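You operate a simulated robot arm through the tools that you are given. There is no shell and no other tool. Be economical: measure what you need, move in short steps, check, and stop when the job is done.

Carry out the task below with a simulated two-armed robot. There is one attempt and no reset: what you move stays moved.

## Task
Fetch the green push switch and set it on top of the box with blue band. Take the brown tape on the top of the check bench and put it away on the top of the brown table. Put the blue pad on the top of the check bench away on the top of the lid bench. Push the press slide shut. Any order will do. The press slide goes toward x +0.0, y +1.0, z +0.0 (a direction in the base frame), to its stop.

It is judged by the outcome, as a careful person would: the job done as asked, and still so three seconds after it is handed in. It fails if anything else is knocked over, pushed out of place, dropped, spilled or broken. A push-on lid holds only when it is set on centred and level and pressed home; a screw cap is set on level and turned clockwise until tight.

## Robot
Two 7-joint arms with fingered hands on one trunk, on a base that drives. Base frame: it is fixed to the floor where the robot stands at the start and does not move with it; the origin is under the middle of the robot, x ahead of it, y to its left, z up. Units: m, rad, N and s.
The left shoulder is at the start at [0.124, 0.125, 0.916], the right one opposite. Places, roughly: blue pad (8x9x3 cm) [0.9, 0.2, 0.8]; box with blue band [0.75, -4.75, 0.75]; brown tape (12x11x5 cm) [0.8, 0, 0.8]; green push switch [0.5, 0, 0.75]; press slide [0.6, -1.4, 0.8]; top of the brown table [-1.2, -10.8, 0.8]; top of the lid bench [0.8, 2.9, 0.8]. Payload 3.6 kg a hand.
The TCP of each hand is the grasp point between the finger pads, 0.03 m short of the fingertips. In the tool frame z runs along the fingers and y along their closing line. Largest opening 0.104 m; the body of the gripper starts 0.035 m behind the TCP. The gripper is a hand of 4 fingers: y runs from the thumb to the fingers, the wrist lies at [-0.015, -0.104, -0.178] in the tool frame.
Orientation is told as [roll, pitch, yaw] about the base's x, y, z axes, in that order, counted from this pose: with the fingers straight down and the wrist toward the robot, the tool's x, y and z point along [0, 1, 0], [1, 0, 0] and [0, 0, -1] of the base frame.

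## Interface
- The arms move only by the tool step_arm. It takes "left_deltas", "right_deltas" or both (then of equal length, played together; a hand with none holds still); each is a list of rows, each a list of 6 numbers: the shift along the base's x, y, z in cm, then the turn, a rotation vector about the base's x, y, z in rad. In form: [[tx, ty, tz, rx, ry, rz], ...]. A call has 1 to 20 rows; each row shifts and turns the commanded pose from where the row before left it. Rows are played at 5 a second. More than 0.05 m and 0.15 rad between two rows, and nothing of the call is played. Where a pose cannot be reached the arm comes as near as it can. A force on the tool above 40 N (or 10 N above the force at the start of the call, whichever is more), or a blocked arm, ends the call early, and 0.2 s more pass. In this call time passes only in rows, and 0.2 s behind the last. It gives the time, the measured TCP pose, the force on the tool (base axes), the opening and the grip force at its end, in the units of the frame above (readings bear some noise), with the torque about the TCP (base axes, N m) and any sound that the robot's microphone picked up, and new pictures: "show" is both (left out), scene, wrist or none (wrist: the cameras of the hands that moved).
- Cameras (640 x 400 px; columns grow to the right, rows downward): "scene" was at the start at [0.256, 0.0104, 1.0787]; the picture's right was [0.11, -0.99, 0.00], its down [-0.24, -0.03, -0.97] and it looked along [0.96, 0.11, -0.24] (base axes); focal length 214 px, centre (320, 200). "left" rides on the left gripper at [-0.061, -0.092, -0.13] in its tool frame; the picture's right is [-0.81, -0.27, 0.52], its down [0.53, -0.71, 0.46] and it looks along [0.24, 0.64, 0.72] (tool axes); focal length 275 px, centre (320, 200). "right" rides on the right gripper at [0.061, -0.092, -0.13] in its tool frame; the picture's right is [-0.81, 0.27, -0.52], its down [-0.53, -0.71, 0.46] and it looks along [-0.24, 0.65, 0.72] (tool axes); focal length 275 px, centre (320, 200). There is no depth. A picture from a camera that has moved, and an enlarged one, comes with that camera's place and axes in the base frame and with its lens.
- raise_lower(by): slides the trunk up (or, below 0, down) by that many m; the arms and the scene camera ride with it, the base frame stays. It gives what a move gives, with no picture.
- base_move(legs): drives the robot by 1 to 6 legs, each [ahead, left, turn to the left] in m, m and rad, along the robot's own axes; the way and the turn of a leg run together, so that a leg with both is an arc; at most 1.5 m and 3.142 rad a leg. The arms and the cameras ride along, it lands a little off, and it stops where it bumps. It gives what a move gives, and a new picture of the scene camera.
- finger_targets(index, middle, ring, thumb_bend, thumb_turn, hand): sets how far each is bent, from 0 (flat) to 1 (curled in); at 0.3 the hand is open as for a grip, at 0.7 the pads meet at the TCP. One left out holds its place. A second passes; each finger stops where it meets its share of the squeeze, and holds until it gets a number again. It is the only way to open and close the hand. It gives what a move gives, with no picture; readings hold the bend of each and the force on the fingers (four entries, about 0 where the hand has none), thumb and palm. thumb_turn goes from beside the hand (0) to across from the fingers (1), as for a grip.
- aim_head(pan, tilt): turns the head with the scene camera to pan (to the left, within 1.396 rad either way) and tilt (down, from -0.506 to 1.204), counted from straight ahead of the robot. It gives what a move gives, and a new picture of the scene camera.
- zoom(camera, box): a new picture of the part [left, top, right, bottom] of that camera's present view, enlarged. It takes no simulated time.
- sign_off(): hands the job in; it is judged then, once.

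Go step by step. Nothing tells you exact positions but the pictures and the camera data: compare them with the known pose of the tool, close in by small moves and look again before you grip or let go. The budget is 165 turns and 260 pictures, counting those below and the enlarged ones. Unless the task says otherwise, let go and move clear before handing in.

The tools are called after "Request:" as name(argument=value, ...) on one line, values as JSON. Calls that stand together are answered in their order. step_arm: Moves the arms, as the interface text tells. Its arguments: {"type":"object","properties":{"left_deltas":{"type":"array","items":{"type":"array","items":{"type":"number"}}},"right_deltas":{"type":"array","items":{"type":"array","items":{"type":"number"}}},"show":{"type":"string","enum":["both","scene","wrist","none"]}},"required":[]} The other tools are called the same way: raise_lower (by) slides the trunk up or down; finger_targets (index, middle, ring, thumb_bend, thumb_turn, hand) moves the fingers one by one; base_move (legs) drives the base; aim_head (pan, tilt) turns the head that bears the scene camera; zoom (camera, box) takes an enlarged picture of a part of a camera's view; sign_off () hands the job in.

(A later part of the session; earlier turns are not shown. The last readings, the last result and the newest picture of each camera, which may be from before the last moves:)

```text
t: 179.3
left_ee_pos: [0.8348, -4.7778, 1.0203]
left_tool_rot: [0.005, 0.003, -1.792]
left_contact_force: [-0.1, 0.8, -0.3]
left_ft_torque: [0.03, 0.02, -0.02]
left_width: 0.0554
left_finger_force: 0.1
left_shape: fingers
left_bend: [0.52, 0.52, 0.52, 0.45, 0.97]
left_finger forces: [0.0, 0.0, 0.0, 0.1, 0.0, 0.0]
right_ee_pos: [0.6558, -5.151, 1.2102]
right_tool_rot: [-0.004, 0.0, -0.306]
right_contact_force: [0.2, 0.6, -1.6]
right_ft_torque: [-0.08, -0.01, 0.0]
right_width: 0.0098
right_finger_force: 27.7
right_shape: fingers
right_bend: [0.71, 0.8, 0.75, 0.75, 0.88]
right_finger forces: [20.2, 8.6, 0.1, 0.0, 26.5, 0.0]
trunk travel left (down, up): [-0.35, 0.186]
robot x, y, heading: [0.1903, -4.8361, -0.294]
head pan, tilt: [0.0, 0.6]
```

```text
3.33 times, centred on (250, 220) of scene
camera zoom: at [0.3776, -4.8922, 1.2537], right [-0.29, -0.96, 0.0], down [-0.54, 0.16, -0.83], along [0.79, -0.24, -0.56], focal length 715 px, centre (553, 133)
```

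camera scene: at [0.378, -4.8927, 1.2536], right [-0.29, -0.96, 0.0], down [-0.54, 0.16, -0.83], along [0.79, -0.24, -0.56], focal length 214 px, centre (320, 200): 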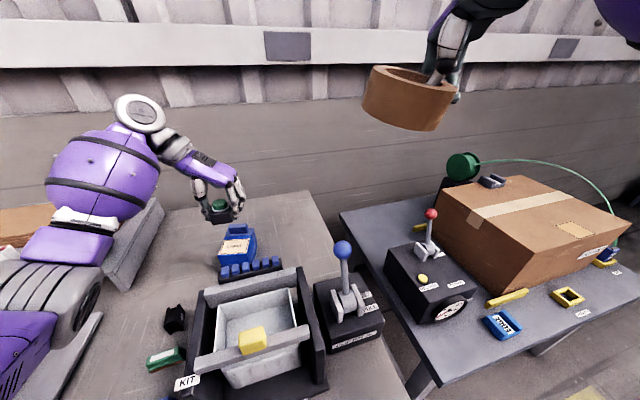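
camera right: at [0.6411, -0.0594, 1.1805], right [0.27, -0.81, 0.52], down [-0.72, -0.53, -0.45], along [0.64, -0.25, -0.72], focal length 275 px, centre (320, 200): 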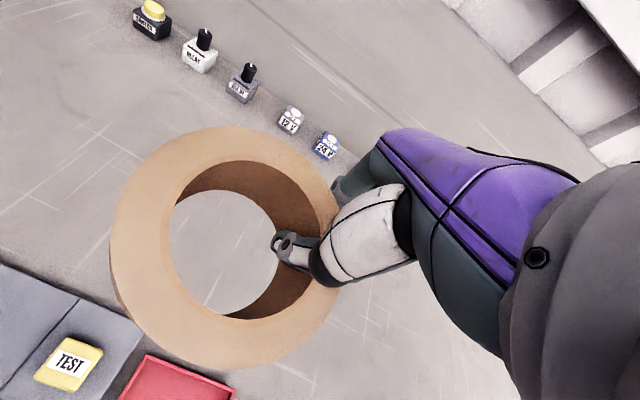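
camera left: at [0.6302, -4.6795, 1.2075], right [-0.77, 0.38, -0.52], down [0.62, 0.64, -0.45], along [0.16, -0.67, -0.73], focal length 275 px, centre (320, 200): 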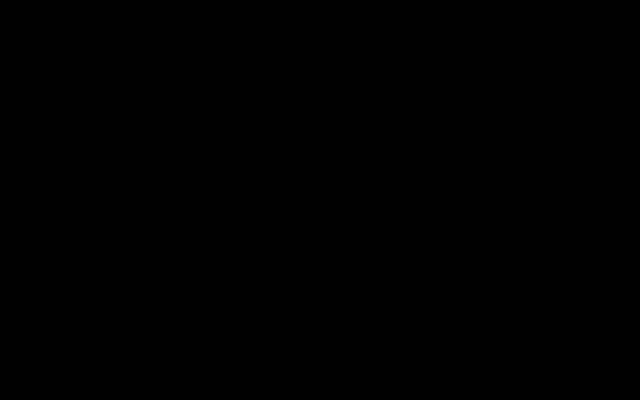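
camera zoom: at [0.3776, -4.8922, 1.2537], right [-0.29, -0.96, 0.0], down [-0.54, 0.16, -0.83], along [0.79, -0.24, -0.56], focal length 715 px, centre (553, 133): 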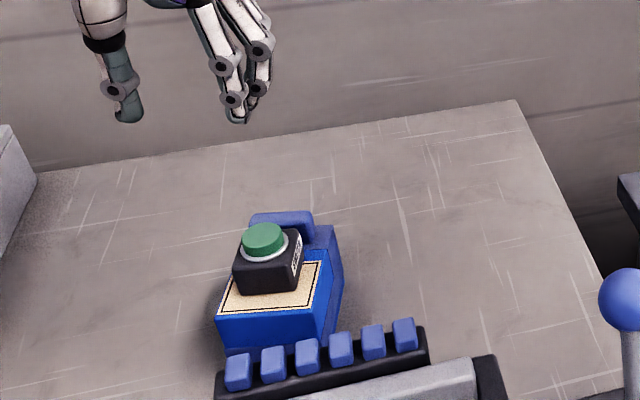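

The switch stands level on the box. Raise the left hand, back away and head to the brown table.

Request:
step_arm(left_deltas=[[0, 1, 4, 0, 0, 0.14], [0, 1, 4, 0, 0, 0.14], [0, 1, 4, 0, 0, 0.14], [-2, 1, 0, 0, 0, 0.14], [-4, 1, 0, 0, 0, 0.14], [-4, 1, 0, 0, 0, 0.14]], show="none")

Request:
base_move(legs=[[-0.5, 0, 0], [0, 0, 0.29]])

Request:
aim_head(pan=-1.2, tilt=0.3)

```text
t: 180.7
left_ee_pos: [0.7347, -4.7172, 1.1403]
left_tool_rot: [0.003, 0.003, -0.952]
left_contact_force: [0.3, -0.2, 1.5]
left_ft_torque: [-0.01, -0.01, 0.04]
left_width: 0.0556
left_finger_force: 0.0
left_shape: fingers
left_bend: [0.52, 0.52, 0.52, 0.45, 0.97]
left_finger forces: [0.0, 0.0, 0.0, 0.1, 0.0, 0.0]
right_ee_pos: [0.6558, -5.1498, 1.2108]
right_tool_rot: [-0.004, 0.0, -0.304]
right_contact_force: [0.4, -0.2, -1.8]
right_ft_torque: [-0.1, -0.02, -0.02]
right_width: 0.0098
right_finger_force: 27.7
right_shape: fingers
right_bend: [0.71, 0.8, 0.75, 0.75, 0.88]
right_finger forces: [20.3, 8.7, 0.0, 0.0, 26.7, 0.0]
trunk travel left (down, up): [-0.35, 0.186]
robot x, y, heading: [0.1903, -4.8394, -0.292]
head pan, tilt: [0.0, 0.6]
```

```text
t: 184.6
left_ee_pos: [0.1957, -4.4227, 1.141]
left_tool_rot: [0.003, 0.003, -0.655]
left_contact_force: [0.3, -0.2, 0.1]
left_ft_torque: [0.03, 0.01, -0.01]
left_width: 0.0556
left_finger_force: 0.0
left_shape: fingers
left_bend: [0.52, 0.52, 0.52, 0.45, 0.97]
left_finger forces: [0.0, 0.0, 0.0, 0.0, 0.0, 0.0]
right_ee_pos: [0.2475, -4.8584, 1.2099]
right_tool_rot: [-0.006, 0.0, -0.007]
right_contact_force: [-0.3, 0.0, -2.4]
right_ft_torque: [-0.07, -0.01, -0.01]
right_width: 0.0099
right_finger_force: 27.4
right_shape: fingers
right_bend: [0.71, 0.8, 0.75, 0.76, 0.88]
right_finger forces: [20.2, 8.7, 0.1, 0.1, 26.4, 0.1]
trunk travel left (down, up): [-0.35, 0.186]
robot x, y, heading: [-0.2904, -4.6901, 0.002]
head pan, tilt: [0.0, 0.6]
camera scene: at [-0.0946, -4.6935, 1.2536], right [0.01, -1.0, 0.0], down [-0.56, 0.0, -0.83], along [0.83, 0.0, -0.56], focal length 214 px, centre (320, 200)
```

scene: 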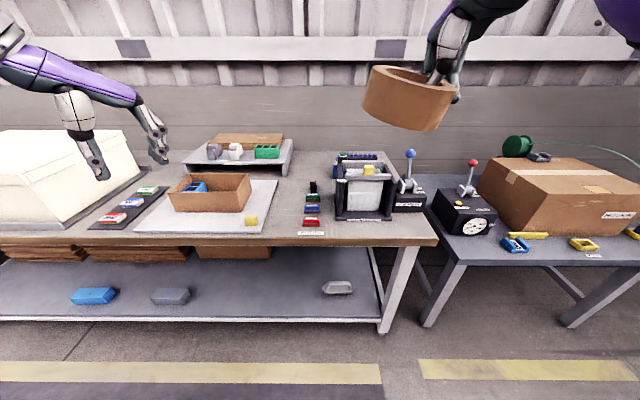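

```text
t: 186.0
left_ee_pos: [0.1963, -4.4224, 1.1406]
left_tool_rot: [0.004, 0.003, -0.656]
left_contact_force: [1.4, 0.5, 0.1]
left_ft_torque: [0.01, 0.03, 0.0]
left_width: 0.0557
left_finger_force: 0.1
left_shape: fingers
left_bend: [0.52, 0.52, 0.52, 0.45, 0.97]
left_finger forces: [0.0, 0.0, 0.1, 0.0, 0.0, 0.1]
right_ee_pos: [0.2469, -4.859, 1.2094]
right_tool_rot: [-0.005, 0.001, -0.008]
right_contact_force: [0.1, 0.0, -1.6]
right_ft_torque: [-0.06, -0.04, 0.03]
right_width: 0.0097
right_finger_force: 27.3
right_shape: fingers
right_bend: [0.71, 0.8, 0.75, 0.76, 0.88]
right_finger forces: [20.3, 8.6, 0.0, 0.0, 26.5, 0.0]
trunk travel left (down, up): [-0.35, 0.186]
robot x, y, heading: [-0.2901, -4.6951, 0.003]
head pan, tilt: [-1.201, 0.3]
camera scene: at [-0.1486, -4.781, 1.281], right [-0.93, -0.37, 0.0], down [-0.11, 0.28, -0.96], along [0.35, -0.89, -0.3], focal length 214 px, centre (320, 200)
```

scene: 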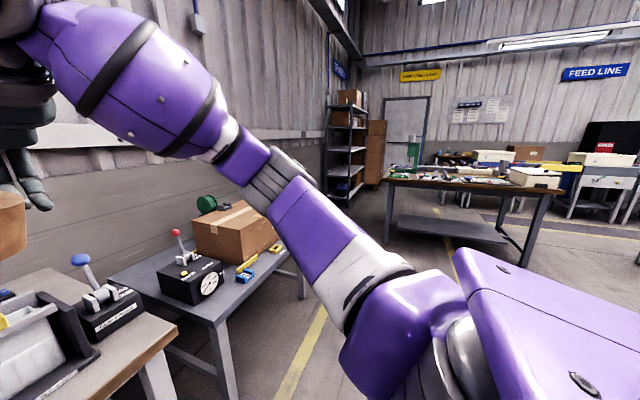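

A workbench stands ahead at y≈-7.5. I'll turn to face -y and survey the way.

Request:
base_move(legs=[[-0.1, 0, -1.57]])

Request:
aim_head(pan=0.0, tilt=0.15)

Request:
zoom(camera="scene", box=[160, 100, 480, 300])

```text
t: 190.3
left_ee_pos: [-0.0826, -5.1189, 1.1412]
left_tool_rot: [0.004, 0.004, -2.234]
left_contact_force: [-0.2, 0.5, 0.1]
left_ft_torque: [-0.01, -0.03, 0.0]
left_width: 0.0556
left_finger_force: 0.0
left_shape: fingers
left_bend: [0.52, 0.52, 0.52, 0.45, 0.97]
left_finger forces: [0.0, 0.0, 0.0, 0.0, 0.0, 0.1]
right_ee_pos: [-0.5207, -5.1685, 1.2109]
right_tool_rot: [-0.007, -0.001, -1.585]
right_contact_force: [0.1, -0.1, -2.6]
right_ft_torque: [-0.05, 0.06, -0.01]
right_width: 0.0099
right_finger_force: 27.6
right_shape: fingers
right_bend: [0.71, 0.8, 0.75, 0.76, 0.88]
right_finger forces: [20.7, 7.9, 0.0, 0.0, 26.0, 0.0]
trunk travel left (down, up): [-0.35, 0.186]
robot x, y, heading: [-0.3549, -4.6296, -1.571]
head pan, tilt: [-1.201, 0.3]
camera scene: at [-0.4409, -4.7731, 1.281], right [-0.36, 0.93, 0.0], down [0.28, 0.11, -0.96], along [-0.89, -0.35, -0.3], focal length 214 px, centre (320, 200)
```

scene: 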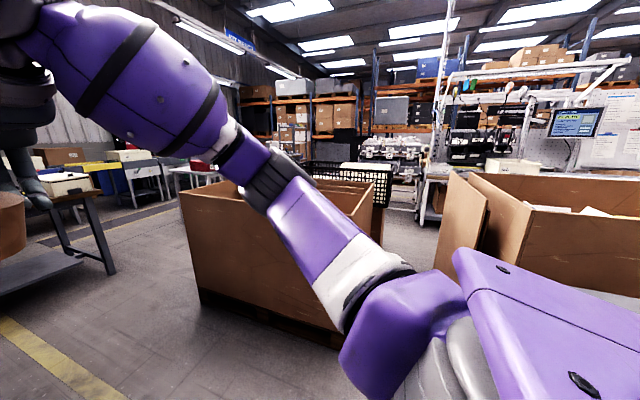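

```text
t: 191.7
left_ee_pos: [-0.0839, -5.1192, 1.14]
left_tool_rot: [0.002, 0.004, -2.235]
left_contact_force: [-0.6, 0.7, 0.7]
left_ft_torque: [-0.03, 0.0, -0.02]
left_width: 0.0556
left_finger_force: 0.2
left_shape: fingers
left_bend: [0.52, 0.52, 0.52, 0.45, 0.97]
left_finger forces: [0.0, 0.0, 0.0, 0.0, 0.0, 0.0]
right_ee_pos: [-0.521, -5.1679, 1.2106]
right_tool_rot: [-0.006, 0.0, -1.585]
right_contact_force: [-0.1, 0.6, -1.6]
right_ft_torque: [-0.04, 0.07, 0.0]
right_width: 0.0099
right_finger_force: 27.4
right_shape: fingers
right_bend: [0.71, 0.8, 0.75, 0.76, 0.88]
right_finger forces: [20.6, 7.9, 0.0, 0.0, 26.0, 0.0]
trunk travel left (down, up): [-0.35, 0.186]
robot x, y, heading: [-0.3575, -4.6355, -1.571]
head pan, tilt: [0.0, 0.15]
camera scene: at [-0.3539, -4.8322, 1.295], right [-1.0, 0.0, 0.0], down [0.0, 0.15, -0.99], along [0.0, -0.99, -0.15], focal length 214 px, centre (320, 200)
```

scene: 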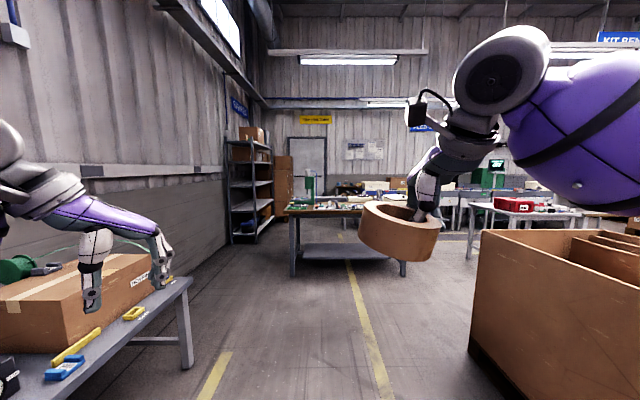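

```text
2.00 times, centred on (320, 200) of scene
camera zoom: at [-0.3539, -4.8322, 1.295], right [-1.0, 0.0, 0.0], down [0.0, 0.15, -0.99], along [0.0, -0.99, -0.15], focal length 429 px, centre (320, 200)
```

zoom: 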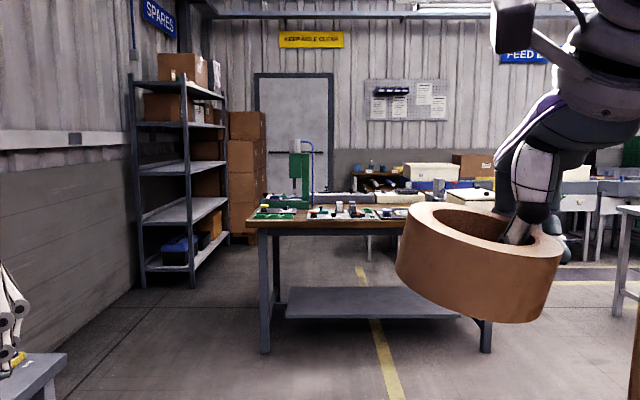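

The brown table is at the back wall behind a workbench (x −1.4…0, y −7.3…−7.9). I'll advance and look for the way around on the right.

Request:
base_move(legs=[[1.3, 0, 0]])

Request:
aim_head(pan=-0.6, tilt=0.35)

Request:
aim_head(pan=0.2, tilt=0.35)

```text
t: 198.1
left_ee_pos: [-0.101, -6.407, 1.1411]
left_tool_rot: [0.006, 0.004, -2.249]
left_contact_force: [-0.8, -0.8, -0.2]
left_ft_torque: [-0.01, -0.01, -0.04]
left_width: 0.0555
left_finger_force: 0.0
left_shape: fingers
left_bend: [0.52, 0.52, 0.52, 0.45, 0.97]
left_finger forces: [0.0, 0.1, 0.1, 0.1, 0.0, 0.0]
right_ee_pos: [-0.5375, -6.4508, 1.2104]
right_tool_rot: [-0.006, -0.001, -1.6]
right_contact_force: [0.1, -0.3, -1.1]
right_ft_torque: [-0.03, 0.08, -0.02]
right_width: 0.0099
right_finger_force: 27.4
right_shape: fingers
right_bend: [0.71, 0.8, 0.75, 0.76, 0.88]
right_finger forces: [20.5, 8.0, 0.1, 0.0, 26.1, 0.0]
trunk travel left (down, up): [-0.35, 0.186]
robot x, y, heading: [-0.3617, -5.9152, -1.586]
head pan, tilt: [0.0, 0.15]
camera scene: at [-0.3657, -6.1161, 1.295], right [-1.0, 0.01, 0.0], down [0.0, 0.15, -0.99], along [-0.01, -0.99, -0.15], focal length 214 px, centre (320, 200)
```

scene: 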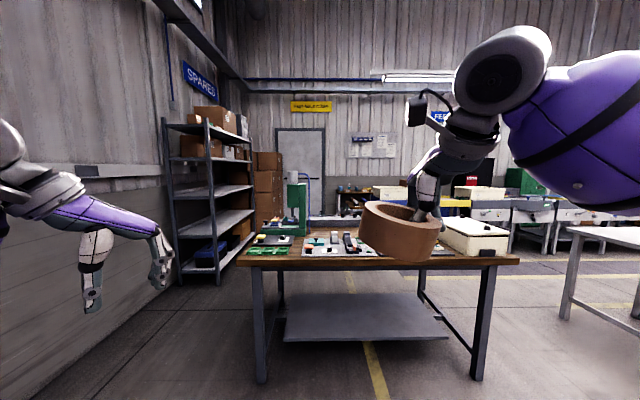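

```text
t: 199.1
left_ee_pos: [-0.099, -6.4068, 1.1417]
left_tool_rot: [0.005, 0.004, -2.245]
left_contact_force: [0.1, -0.5, 0.1]
left_ft_torque: [-0.02, 0.0, 0.0]
left_width: 0.0556
left_finger_force: 0.2
left_shape: fingers
left_bend: [0.52, 0.52, 0.52, 0.45, 0.97]
left_finger forces: [0.0, 0.0, 0.0, 0.0, 0.1, 0.0]
right_ee_pos: [-0.5376, -6.4496, 1.2097]
right_tool_rot: [-0.006, 0.0, -1.599]
right_contact_force: [0.1, -0.5, -2.5]
right_ft_torque: [-0.02, 0.09, 0.0]
right_width: 0.0097
right_finger_force: 27.6
right_shape: fingers
right_bend: [0.71, 0.8, 0.75, 0.76, 0.88]
right_finger forces: [20.4, 8.0, 0.1, 0.0, 26.2, 0.0]
trunk travel left (down, up): [-0.35, 0.186]
robot x, y, heading: [-0.3616, -5.9152, -1.581]
head pan, tilt: [-0.6, 0.351]
camera scene: at [-0.4179, -6.0994, 1.2763], right [-0.82, 0.58, 0.0], down [0.2, 0.28, -0.94], along [-0.54, -0.77, -0.34], focal length 214 px, centre (320, 200)
```

scene: 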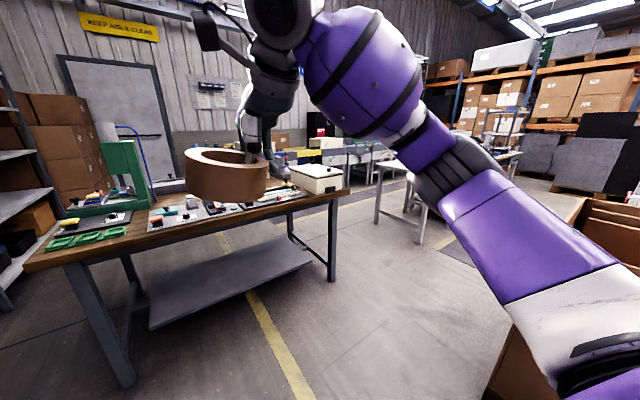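

```text
t: 200.3
left_ee_pos: [-0.0997, -6.408, 1.1413]
left_tool_rot: [0.003, 0.005, -2.249]
left_contact_force: [-0.8, 0.3, 0.3]
left_ft_torque: [-0.03, 0.0, 0.03]
left_width: 0.0556
left_finger_force: 0.0
left_shape: fingers
left_bend: [0.52, 0.52, 0.52, 0.45, 0.97]
left_finger forces: [0.0, 0.0, 0.0, 0.1, 0.1, 0.0]
right_ee_pos: [-0.5363, -6.4487, 1.2092]
right_tool_rot: [-0.004, -0.001, -1.598]
right_contact_force: [0.7, 0.1, -1.5]
right_ft_torque: [-0.02, 0.06, 0.0]
right_width: 0.0097
right_finger_force: 27.7
right_shape: fingers
right_bend: [0.71, 0.8, 0.75, 0.76, 0.88]
right_finger forces: [20.5, 8.1, 0.0, 0.1, 26.2, 0.0]
trunk travel left (down, up): [-0.35, 0.186]
robot x, y, heading: [-0.3636, -5.9183, -1.583]
head pan, tilt: [0.201, 0.351]
camera scene: at [-0.3472, -6.1147, 1.2763], right [-0.98, -0.18, 0.0], down [-0.06, 0.34, -0.94], along [0.17, -0.92, -0.34], focal length 214 px, centre (320, 200)
```

scene: 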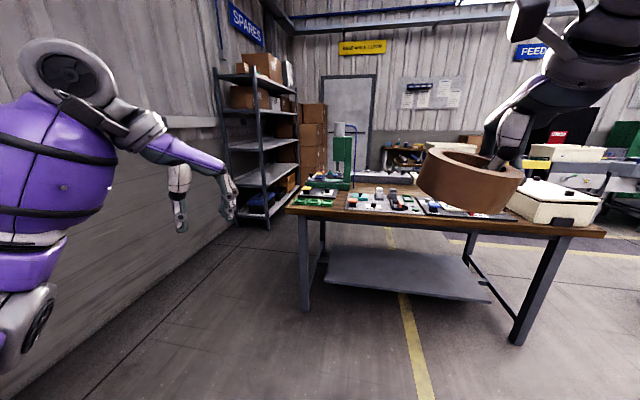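

The route to the right: slip between the carton pallet (ends y≈-6.2) and the workbench (x>-1.4), with the white table at x<-2.55.

Request:
base_move(legs=[[0.46, -0.8, 0.012], [0.47, -0.8, 0]])

Request:
aim_head(pan=0.1, tilt=0.3)

```text
t: 209.5
left_ee_pos: [-1.6888, -7.3284, 1.1424]
left_tool_rot: [0.004, 0.005, -2.236]
left_contact_force: [-0.7, -0.2, -0.3]
left_ft_torque: [0.03, 0.0, -0.05]
left_width: 0.0558
left_finger_force: 0.1
left_shape: fingers
left_bend: [0.52, 0.52, 0.52, 0.45, 0.97]
left_finger forces: [0.1, 0.1, 0.1, 0.1, 0.0, 0.0]
right_ee_pos: [-2.1259, -7.3751, 1.209]
right_tool_rot: [-0.007, 0.0, -1.587]
right_contact_force: [0.0, 0.1, -2.5]
right_ft_torque: [-0.02, 0.08, 0.0]
right_width: 0.0099
right_finger_force: 27.6
right_shape: fingers
right_bend: [0.71, 0.8, 0.75, 0.76, 0.88]
right_finger forces: [20.7, 8.1, 0.1, 0.0, 26.5, 0.0]
trunk travel left (down, up): [-0.35, 0.186]
robot x, y, heading: [-1.9551, -6.8377, -1.582]
head pan, tilt: [0.201, 0.351]
camera scene: at [-1.9397, -7.0386, 1.2763], right [-0.98, -0.2, 0.0], down [-0.07, 0.34, -0.94], along [0.18, -0.92, -0.34], focal length 214 px, centre (320, 200)
```

scene: 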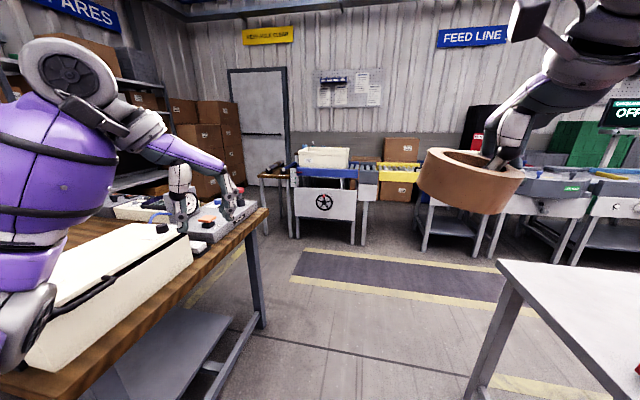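

```text
t: 210.2
left_ee_pos: [-1.6892, -7.3284, 1.1409]
left_tool_rot: [0.004, 0.004, -2.236]
left_contact_force: [0.1, 0.6, 0.7]
left_ft_torque: [-0.03, -0.06, 0.01]
left_width: 0.0556
left_finger_force: 0.1
left_shape: fingers
left_bend: [0.52, 0.52, 0.52, 0.45, 0.97]
left_finger forces: [0.0, 0.0, 0.0, 0.0, 0.0, 0.1]
right_ee_pos: [-2.1252, -7.3754, 1.2095]
right_tool_rot: [-0.005, 0.0, -1.585]
right_contact_force: [-0.8, 0.1, -1.8]
right_ft_torque: [-0.04, 0.08, 0.01]
right_width: 0.0097
right_finger_force: 27.6
right_shape: fingers
right_bend: [0.71, 0.8, 0.75, 0.76, 0.88]
right_finger forces: [20.6, 8.2, 0.0, 0.0, 26.6, 0.0]
trunk travel left (down, up): [-0.35, 0.186]
robot x, y, heading: [-1.9553, -6.8368, -1.574]
head pan, tilt: [0.099, 0.3]
camera scene: at [-1.9487, -7.0401, 1.281], right [-1.0, -0.1, 0.0], down [-0.03, 0.29, -0.96], along [0.09, -0.95, -0.3], focal length 214 px, centre (320, 200)
```

scene: 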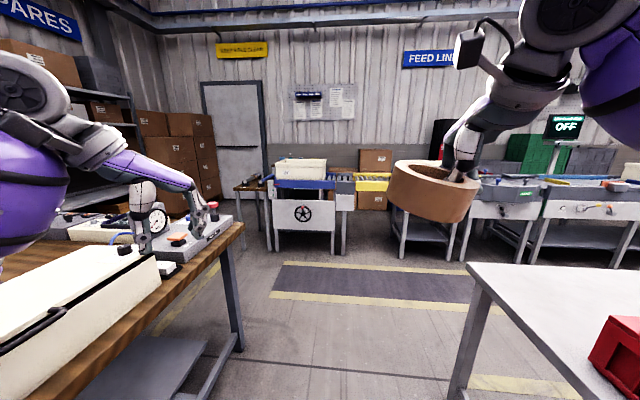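

Request:
zoom(camera="scene", box=[200, 130, 420, 270])

```text
2.86 times, centred on (310, 200) of scene
camera zoom: at [-1.9487, -7.0401, 1.281], right [-1.0, -0.1, 0.0], down [-0.03, 0.29, -0.96], along [0.09, -0.95, -0.3], focal length 613 px, centre (349, 200)
```

zoom: 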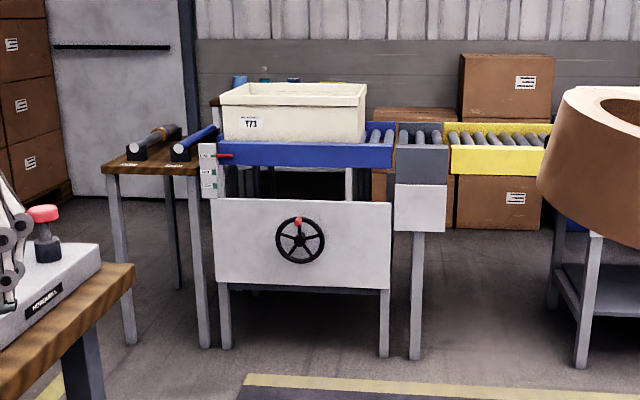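

The brown table with bottles is behind the feed line. I'll pass the workbench, strafe left along the gap, then go around the small table's left side.

Request:
base_move(legs=[[1.3, 0, 0], [0.4, 0, 0]])

Request:
aim_head(pan=0.6, tilt=0.35)

```text
t: 218.8
left_ee_pos: [-1.6966, -9.0075, 1.1403]
left_tool_rot: [0.005, 0.003, -2.239]
left_contact_force: [0.3, 0.3, -0.2]
left_ft_torque: [0.01, 0.01, 0.02]
left_width: 0.0556
left_finger_force: 0.0
left_shape: fingers
left_bend: [0.52, 0.52, 0.52, 0.45, 0.97]
left_finger forces: [0.0, 0.0, 0.1, 0.0, 0.1, 0.1]
right_ee_pos: [-2.1345, -9.0531, 1.2102]
right_tool_rot: [-0.006, 0.0, -1.59]
right_contact_force: [-0.1, -0.5, -1.3]
right_ft_torque: [0.0, 0.09, -0.01]
right_width: 0.0097
right_finger_force: 27.9
right_shape: fingers
right_bend: [0.71, 0.8, 0.75, 0.76, 0.88]
right_finger forces: [20.7, 8.2, 0.0, 0.1, 26.7, 0.0]
trunk travel left (down, up): [-0.35, 0.186]
robot x, y, heading: [-1.9628, -8.5131, -1.578]
head pan, tilt: [0.099, 0.3]
camera scene: at [-1.9564, -8.7188, 1.281], right [-1.0, -0.09, 0.0], down [-0.03, 0.29, -0.96], along [0.09, -0.95, -0.3], focal length 214 px, centre (320, 200)
```

scene: 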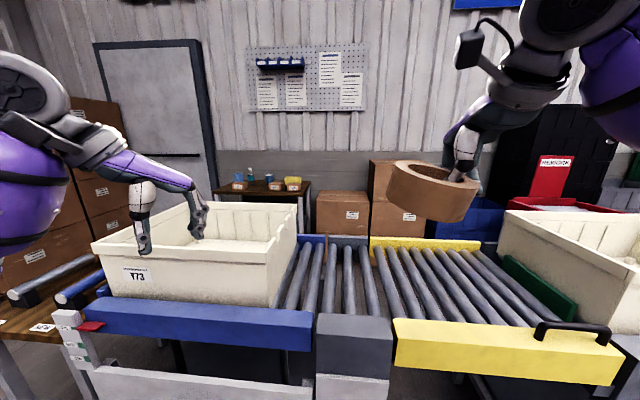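

```text
t: 219.7
left_ee_pos: [-1.6976, -9.0078, 1.1412]
left_tool_rot: [0.002, 0.004, -2.238]
left_contact_force: [0.0, -0.8, 0.1]
left_ft_torque: [-0.01, -0.03, 0.02]
left_width: 0.0555
left_finger_force: 0.0
left_shape: fingers
left_bend: [0.52, 0.52, 0.52, 0.45, 0.97]
left_finger forces: [0.1, 0.0, 0.0, 0.0, 0.0, 0.0]
right_ee_pos: [-2.1337, -9.053, 1.2103]
right_tool_rot: [-0.004, 0.0, -1.589]
right_contact_force: [-0.3, 0.5, -1.3]
right_ft_torque: [-0.05, 0.11, 0.0]
right_width: 0.0097
right_finger_force: 27.7
right_shape: fingers
right_bend: [0.71, 0.8, 0.75, 0.76, 0.88]
right_finger forces: [20.8, 8.2, 0.0, 0.0, 26.7, 0.0]
trunk travel left (down, up): [-0.35, 0.186]
robot x, y, heading: [-1.9634, -8.5179, -1.575]
head pan, tilt: [0.6, 0.351]
camera scene: at [-1.9131, -8.7027, 1.2763], right [-0.83, -0.56, 0.0], down [-0.19, 0.28, -0.94], along [0.53, -0.78, -0.34], focal length 214 px, centre (320, 200)
```

scene: 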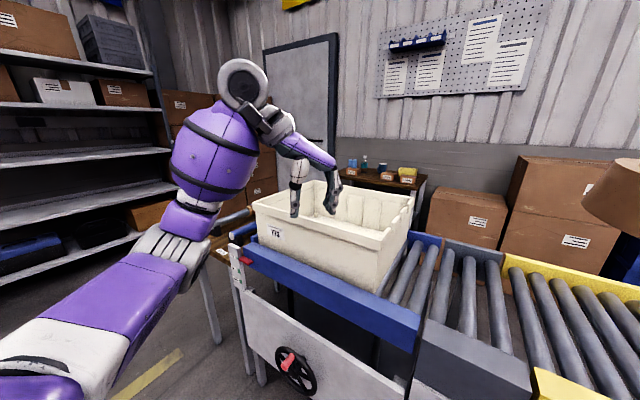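

The brown table stands against the back wall at about (-1.25, -10.7). Strafe left behind the workbench to x≈-0.35.

Request:
base_move(legs=[[0, 0.8, 0], [0, 0.8, 0]])

Request:
aim_head(pan=-0.1, tilt=0.35)

```text
t: 227.9
left_ee_pos: [-0.0938, -9.0166, 1.1405]
left_tool_rot: [0.005, 0.004, -2.241]
left_contact_force: [-0.1, -1.2, -1.1]
left_ft_torque: [0.0, 0.03, -0.04]
left_width: 0.0556
left_finger_force: 0.0
left_shape: fingers
left_bend: [0.52, 0.52, 0.52, 0.45, 0.97]
left_finger forces: [0.0, 0.0, 0.0, 0.0, 0.0, 0.1]
right_ee_pos: [-0.5316, -9.0616, 1.2109]
right_tool_rot: [-0.006, 0.001, -1.592]
right_contact_force: [-0.3, 0.4, -1.7]
right_ft_torque: [-0.03, 0.08, 0.0]
right_width: 0.0097
right_finger_force: 27.9
right_shape: fingers
right_bend: [0.71, 0.8, 0.75, 0.76, 0.88]
right_finger forces: [20.8, 8.3, 0.0, 0.0, 26.9, 0.1]
trunk travel left (down, up): [-0.35, 0.186]
robot x, y, heading: [-0.3582, -8.5269, -1.575]
head pan, tilt: [0.6, 0.351]
camera scene: at [-0.3094, -8.7111, 1.2763], right [-0.83, -0.56, 0.0], down [-0.19, 0.28, -0.94], along [0.52, -0.78, -0.34], focal length 214 px, centre (320, 200)
```

scene: 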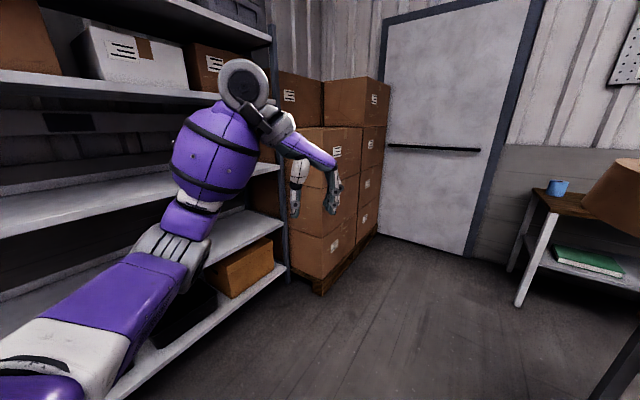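

```text
t: 228.9
left_ee_pos: [-0.0941, -9.0152, 1.1407]
left_tool_rot: [0.004, 0.002, -2.241]
left_contact_force: [0.5, -0.2, 1.1]
left_ft_torque: [0.0, 0.03, -0.03]
left_width: 0.0554
left_finger_force: 0.1
left_shape: fingers
left_bend: [0.52, 0.52, 0.52, 0.45, 0.97]
left_finger forces: [0.0, 0.0, 0.1, 0.0, 0.0, 0.1]
right_ee_pos: [-0.5322, -9.062, 1.2097]
right_tool_rot: [-0.005, 0.0, -1.59]
right_contact_force: [-0.4, -0.6, -1.6]
right_ft_torque: [-0.02, 0.1, 0.02]
right_width: 0.01
right_finger_force: 28.3
right_shape: fingers
right_bend: [0.71, 0.8, 0.75, 0.76, 0.88]
right_finger forces: [20.8, 8.3, 0.0, 0.1, 26.8, 0.1]
trunk travel left (down, up): [-0.35, 0.186]
robot x, y, heading: [-0.3613, -8.5258, -1.575]
head pan, tilt: [-0.099, 0.351]
camera scene: at [-0.3715, -8.7264, 1.2763], right [-0.99, 0.11, 0.0], down [0.04, 0.34, -0.94], along [-0.1, -0.93, -0.34], focal length 214 px, centre (320, 200)
```

scene: 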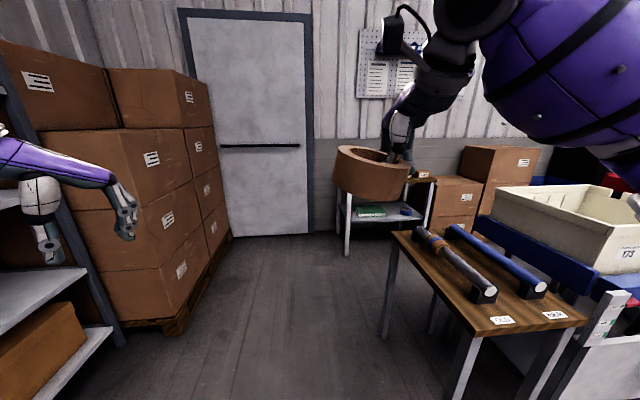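

Clear path ahead. Drive forward along x≈-0.4, then turn toward the brown table.

Request:
base_move(legs=[[1.45, 0, 0], [0, 0, -0.5]])

Request:
aim_head(pan=-0.3, tilt=0.45)

```text
t: 237.4
left_ee_pos: [-0.3337, -10.5078, 1.1415]
left_tool_rot: [0.005, 0.003, -2.709]
left_contact_force: [0.2, 0.1, 0.2]
left_ft_torque: [-0.03, 0.0, 0.0]
left_width: 0.0556
left_finger_force: 0.0
left_shape: fingers
left_bend: [0.52, 0.52, 0.52, 0.45, 0.97]
left_finger forces: [0.0, 0.0, 0.0, 0.0, 0.0, 0.0]
right_ee_pos: [-0.7447, -10.3495, 1.2102]
right_tool_rot: [-0.005, -0.001, -2.061]
right_contact_force: [-0.6, 0.2, -1.9]
right_ft_torque: [-0.02, 0.09, -0.01]
right_width: 0.0097
right_finger_force: 27.8
right_shape: fingers
right_bend: [0.71, 0.8, 0.75, 0.76, 0.88]
right_finger forces: [21.1, 8.1, 0.0, 0.1, 26.7, 0.1]
trunk travel left (down, up): [-0.35, 0.186]
robot x, y, heading: [-0.3493, -9.9529, -2.046]
head pan, tilt: [-0.099, 0.351]
camera scene: at [-0.4504, -10.1233, 1.2763], right [-0.84, 0.54, 0.0], down [0.19, 0.29, -0.94], along [-0.51, -0.79, -0.34], focal length 214 px, centre (320, 200)
```

scene: 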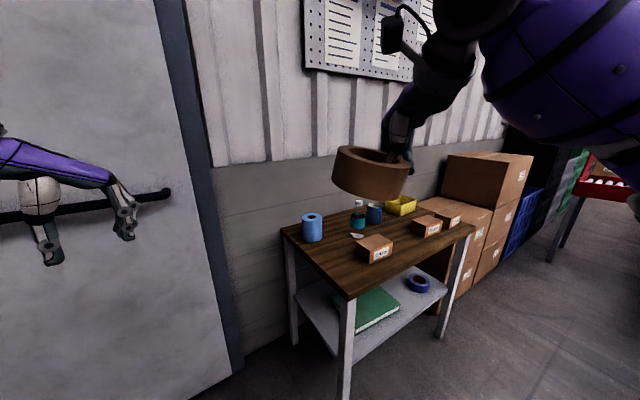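

```text
t: 238.2
left_ee_pos: [-0.3336, -10.5067, 1.1408]
left_tool_rot: [0.004, 0.003, -2.708]
left_contact_force: [-0.2, 0.3, 0.1]
left_ft_torque: [-0.03, 0.01, 0.01]
left_width: 0.0556
left_finger_force: 0.0
left_shape: fingers
left_bend: [0.52, 0.52, 0.52, 0.45, 0.97]
left_finger forces: [0.0, 0.0, 0.0, 0.0, 0.0, 0.0]
right_ee_pos: [-0.7438, -10.349, 1.2101]
right_tool_rot: [-0.005, 0.001, -2.062]
right_contact_force: [0.5, -0.1, -2.1]
right_ft_torque: [0.03, 0.07, 0.0]
right_width: 0.0096
right_finger_force: 27.8
right_shape: fingers
right_bend: [0.71, 0.8, 0.75, 0.76, 0.88]
right_finger forces: [21.1, 8.1, 0.1, 0.0, 26.6, 0.1]
trunk travel left (down, up): [-0.35, 0.186]
robot x, y, heading: [-0.3506, -9.9512, -2.05]
head pan, tilt: [-0.3, 0.45]
camera scene: at [-0.4639, -10.1108, 1.2671], right [-0.71, 0.7, 0.0], down [0.3, 0.31, -0.9], along [-0.63, -0.64, -0.43], focal length 214 px, centre (320, 200)
```

scene: 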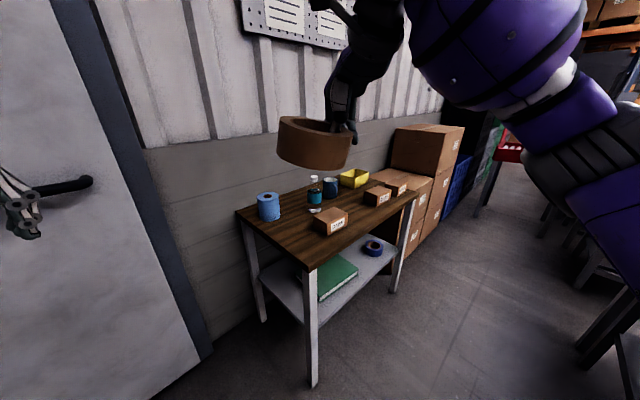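

Brown table: top x −1.53…−0.78, y −10.97…−10.48. A free spot lies between the two front small boxes at about (-1.155, -10.57). Move closer.

Request:
base_move(legs=[[0.27, -0.085, -0.1]])

Request:
aim_head(pan=-0.2, tilt=0.6)

```text
t: 240.2
left_ee_pos: [-0.5968, -10.7003, 1.14]
left_tool_rot: [0.003, 0.003, -2.806]
left_contact_force: [-0.2, 0.2, 0.8]
left_ft_torque: [0.0, 0.0, 0.03]
left_width: 0.0558
left_finger_force: 0.1
left_shape: fingers
left_bend: [0.52, 0.52, 0.52, 0.45, 0.97]
left_finger forces: [0.1, 0.0, 0.0, 0.0, 0.0, 0.0]
right_ee_pos: [-0.9891, -10.5034, 1.2091]
right_tool_rot: [-0.005, -0.001, -2.157]
right_contact_force: [0.6, -0.3, -2.0]
right_ft_torque: [0.01, 0.08, 0.01]
right_width: 0.0097
right_finger_force: 27.9
right_shape: fingers
right_bend: [0.71, 0.8, 0.75, 0.76, 0.88]
right_finger forces: [21.1, 8.1, 0.0, 0.0, 26.7, 0.1]
trunk travel left (down, up): [-0.35, 0.186]
robot x, y, heading: [-0.5569, -10.1452, -2.145]
head pan, tilt: [-0.3, 0.45]
camera scene: at [-0.6877, -10.2936, 1.267], right [-0.64, 0.77, 0.0], down [0.33, 0.28, -0.9], along [-0.69, -0.58, -0.44], focal length 214 px, centre (320, 200)
```

scene: 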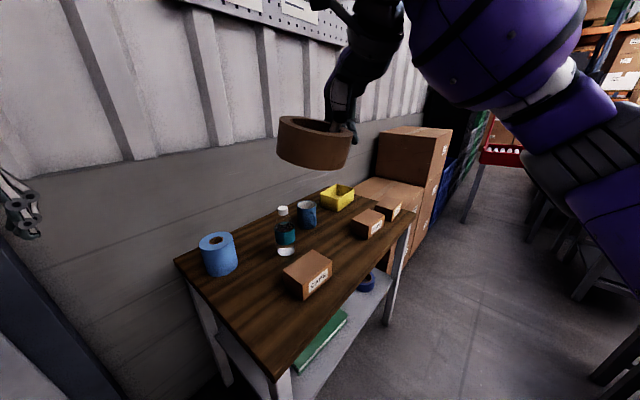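

```text
t: 240.9
left_ee_pos: [-0.596, -10.7001, 1.1421]
left_tool_rot: [0.006, 0.002, -2.807]
left_contact_force: [0.4, -0.9, -0.4]
left_ft_torque: [-0.06, 0.01, -0.04]
left_width: 0.0554
left_finger_force: 0.3
left_shape: fingers
left_bend: [0.52, 0.52, 0.52, 0.45, 0.97]
left_finger forces: [0.0, 0.0, 0.0, 0.0, 0.1, 0.0]
right_ee_pos: [-0.989, -10.5036, 1.2108]
right_tool_rot: [-0.005, 0.0, -2.158]
right_contact_force: [0.0, -0.2, -1.5]
right_ft_torque: [0.02, 0.1, 0.01]
right_width: 0.0096
right_finger_force: 28.7
right_shape: fingers
right_bend: [0.71, 0.8, 0.75, 0.76, 0.88]
right_finger forces: [21.2, 8.1, 0.0, 0.1, 26.7, 0.0]
trunk travel left (down, up): [-0.35, 0.186]
robot x, y, heading: [-0.5571, -10.1479, -2.146]
head pan, tilt: [-0.201, 0.6]
camera scene: at [-0.6786, -10.2974, 1.2536], right [-0.71, 0.7, 0.0], down [0.4, 0.4, -0.83], along [-0.58, -0.59, -0.56], focal length 214 px, centre (320, 200)
```

scene: 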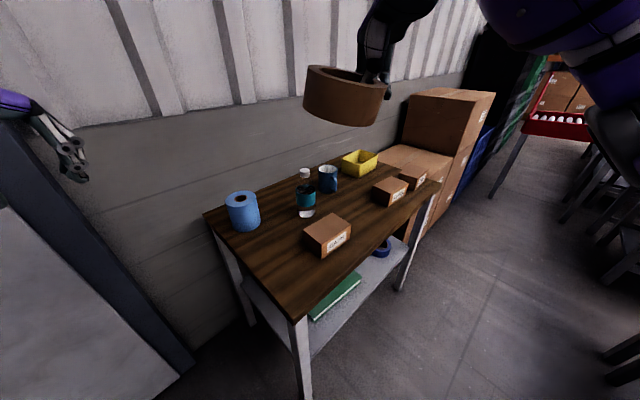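

Table top is about z 0.74. The spot between the boxes is about (-1.24, -10.64); move a bit closer and view through the right wrist camera.

Request:
base_move(legs=[[0.1, -0.1, 0]])

Request:
zoom(camera="right", box=[0, 0, 640, 400])

```text
t: 242.2
left_ee_pos: [-0.7344, -10.7296, 1.1414]
left_tool_rot: [0.007, 0.006, -2.809]
left_contact_force: [0.8, 0.0, 0.3]
left_ft_torque: [0.0, -0.03, -0.01]
left_width: 0.0556
left_finger_force: 0.1
left_shape: fingers
left_bend: [0.52, 0.52, 0.52, 0.45, 0.97]
left_finger forces: [0.1, 0.0, 0.0, 0.0, 0.0, 0.0]
right_ee_pos: [-1.1263, -10.5324, 1.2094]
right_tool_rot: [-0.005, 0.0, -2.159]
right_contact_force: [0.5, -1.1, -2.8]
right_ft_torque: [0.01, 0.06, 0.02]
right_width: 0.0099
right_finger_force: 27.7
right_shape: fingers
right_bend: [0.71, 0.8, 0.75, 0.76, 0.88]
right_finger forces: [21.2, 8.1, 0.1, 0.1, 26.8, 0.0]
trunk travel left (down, up): [-0.35, 0.186]
robot x, y, heading: [-0.6936, -10.1722, -2.145]
head pan, tilt: [-0.201, 0.6]
camera scene: at [-0.8149, -10.327, 1.2535], right [-0.71, 0.7, 0.0], down [0.4, 0.4, -0.82], along [-0.58, -0.59, -0.57], focal length 214 px, centre (320, 200)
```

scene: 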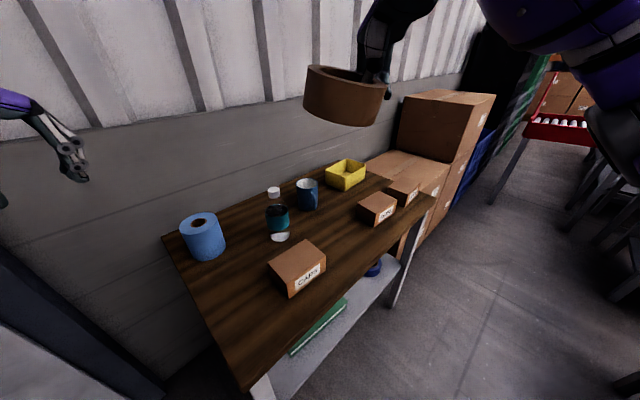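

```text
1.00 times, centred on (320, 200) of right
camera zoom: at [-1.024, -10.4918, 1.3412], right [-0.82, 0.22, 0.52], down [-0.05, 0.89, -0.45], along [-0.56, -0.4, -0.72], focal length 275 px, centre (320, 200)
```

zoom: 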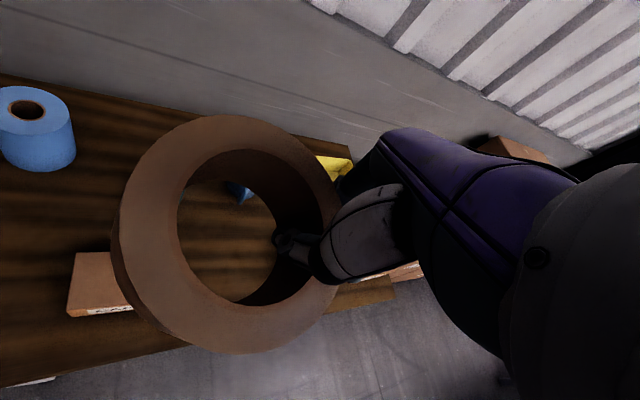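

Check the tape's attitude in the hand.

Request:
zoom(camera="scene", box=[270, 20, 430, 150])

```text
3.08 times, centred on (350, 85) of scene
camera zoom: at [-0.8149, -10.327, 1.2535], right [-0.71, 0.7, 0.0], down [0.4, 0.4, -0.82], along [-0.58, -0.59, -0.57], focal length 660 px, centre (228, 554)
```

zoom: 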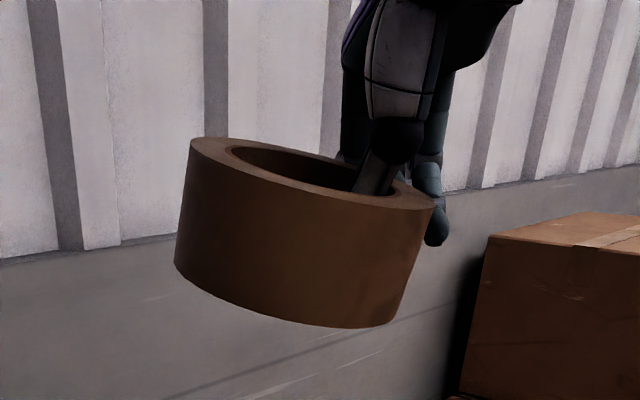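

The tape is rolled about 0.25 rad (its right side low). I'll level it by a hand rotation while moving over the spot.

Request:
step_arm(right_deltas=[[-3.4, -1.9, 0, 0.045, 0.045, 0], [-3.4, -1.9, 0, 0.045, 0.045, 0], [-3.4, -1.9, 0, 0.045, 0.045, 0], [-3.4, -1.9, -2, 0.042, 0.043, 0], [-3.4, -2, -2, 0, 0, 0]])

Request:
zoom(camera="scene", box=[280, 20, 480, 220])

```text
t: 243.4
left_ee_pos: [-0.7323, -10.729, 1.1409]
left_tool_rot: [0.004, 0.006, -2.808]
left_contact_force: [0.5, -1.0, 0.1]
left_ft_torque: [0.02, -0.01, -0.02]
left_width: 0.0555
left_finger_force: 0.0
left_shape: fingers
left_bend: [0.52, 0.52, 0.52, 0.45, 0.97]
left_finger forces: [0.0, 0.1, 0.0, 0.0, 0.0, 0.0]
right_ee_pos: [-1.296, -10.627, 1.167]
right_tool_rot: [-0.255, 0.049, -2.162]
right_contact_force: [0.1, -0.5, -1.9]
right_ft_torque: [0.0, 0.09, 0.0]
right_width: 0.0097
right_finger_force: 28.5
right_shape: fingers
right_bend: [0.71, 0.8, 0.75, 0.76, 0.88]
right_finger forces: [21.3, 8.0, 0.1, 0.0, 27.2, 0.0]
trunk travel left (down, up): [-0.35, 0.186]
robot x, y, heading: [-0.6909, -10.1713, -2.146]
head pan, tilt: [-0.201, 0.6]
camera scene: at [-0.8144, -10.3275, 1.2534], right [-0.71, 0.7, 0.0], down [0.4, 0.4, -0.82], along [-0.58, -0.59, -0.57], focal length 214 px, centre (320, 200)
camera right: at [-1.1727, -10.6084, 1.2841], right [-0.71, 0.11, 0.69], down [-0.12, 0.96, -0.27], along [-0.69, -0.27, -0.67], focal length 275 px, centre (320, 200)
```

scene: 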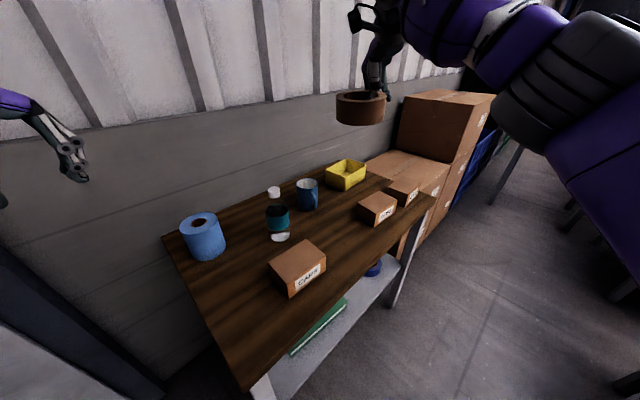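
right: 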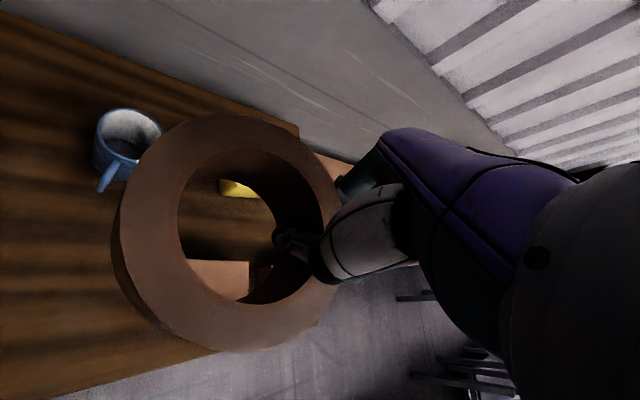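

```text
2.00 times, centred on (380, 120) of scene
camera zoom: at [-0.8144, -10.3275, 1.2534], right [-0.71, 0.7, 0.0], down [0.4, 0.4, -0.82], along [-0.58, -0.59, -0.57], focal length 429 px, centre (200, 360)
```

zoom: 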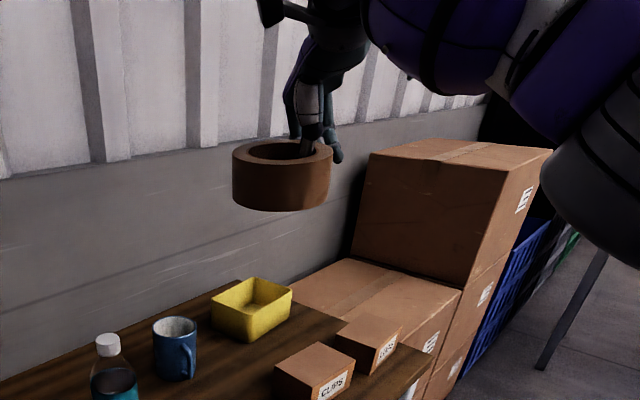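

Tape is level now and centred near (-1.231, -10.632). Lower the trunk for reach (raising the left hand first), then descend.

Request:
step_arm(left_deltas=[[0, 0, 4, 0, 0, 0], [0, 0, 4, 0, 0, 0], [1, 2, 3, 0, 0, 0]], show="none")

Request:
raise_lower(by=-0.17)

Request:
aim_head(pan=-0.25, tilt=0.5)

```text
t: 244.2
left_ee_pos: [-0.7186, -10.7095, 1.2527]
left_tool_rot: [0.004, 0.003, -2.808]
left_contact_force: [-0.4, 0.4, -0.1]
left_ft_torque: [0.0, -0.02, 0.02]
left_width: 0.0554
left_finger_force: 0.0
left_shape: fingers
left_bend: [0.52, 0.52, 0.52, 0.45, 0.97]
left_finger forces: [0.1, 0.0, 0.0, 0.0, 0.0, 0.0]
right_ee_pos: [-1.295, -10.6244, 1.1682]
right_tool_rot: [-0.254, 0.046, -2.165]
right_contact_force: [-0.1, 0.3, -1.1]
right_ft_torque: [0.0, 0.11, 0.0]
right_width: 0.0097
right_finger_force: 28.1
right_shape: fingers
right_bend: [0.71, 0.8, 0.75, 0.76, 0.88]
right_finger forces: [21.3, 8.1, 0.0, 0.0, 27.1, 0.0]
trunk travel left (down, up): [-0.35, 0.186]
robot x, y, heading: [-0.6913, -10.1744, -2.149]
head pan, tilt: [-0.201, 0.6]
```

```text
t: 246.1
left_ee_pos: [-0.7212, -10.7089, 1.082]
left_tool_rot: [0.005, 0.004, -2.809]
left_contact_force: [-0.1, 0.4, -0.5]
left_ft_torque: [0.02, -0.03, 0.0]
left_width: 0.0559
left_finger_force: 0.0
left_shape: fingers
left_bend: [0.52, 0.52, 0.52, 0.45, 0.97]
left_finger forces: [0.0, 0.0, 0.0, 0.0, 0.1, 0.1]
right_ee_pos: [-1.2941, -10.6273, 1.0006]
right_tool_rot: [-0.254, 0.047, -2.164]
right_contact_force: [0.4, 0.4, -1.9]
right_ft_torque: [0.02, 0.11, 0.02]
right_width: 0.0094
right_finger_force: 28.4
right_shape: fingers
right_bend: [0.71, 0.8, 0.75, 0.76, 0.88]
right_finger forces: [21.2, 8.1, 0.0, 0.1, 27.1, 0.0]
trunk travel left (down, up): [-0.18, 0.356]
robot x, y, heading: [-0.6959, -10.1715, -2.142]
head pan, tilt: [-0.201, 0.6]
```

```text
t: 246.8
left_ee_pos: [-0.7215, -10.7097, 1.0817]
left_tool_rot: [0.005, 0.004, -2.808]
left_contact_force: [-0.7, -0.1, 0.0]
left_ft_torque: [-0.01, 0.0, -0.01]
left_width: 0.0555
left_finger_force: 0.0
left_shape: fingers
left_bend: [0.52, 0.52, 0.52, 0.45, 0.97]
left_finger forces: [0.1, 0.0, 0.0, 0.0, 0.1, 0.0]
right_ee_pos: [-1.2947, -10.6291, 1.0]
right_tool_rot: [-0.253, 0.048, -2.163]
right_contact_force: [0.4, -0.9, -2.0]
right_ft_torque: [0.02, 0.09, -0.03]
right_width: 0.0094
right_finger_force: 28.0
right_shape: fingers
right_bend: [0.71, 0.8, 0.75, 0.76, 0.88]
right_finger forces: [21.2, 8.0, 0.1, 0.0, 27.1, 0.1]
trunk travel left (down, up): [-0.18, 0.356]
robot x, y, heading: [-0.6961, -10.1705, -2.145]
head pan, tilt: [-0.25, 0.499]
camera scene: at [-0.8436, -10.3633, 1.0894], right [-0.68, 0.73, 0.0], down [0.35, 0.33, -0.88], along [-0.64, -0.6, -0.48], focal length 214 px, centre (320, 200)
```

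scene: 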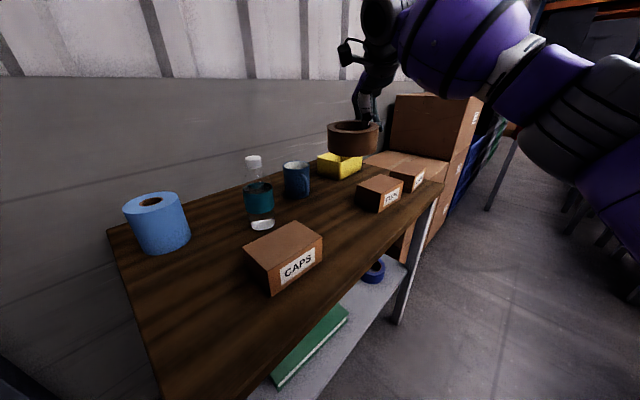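

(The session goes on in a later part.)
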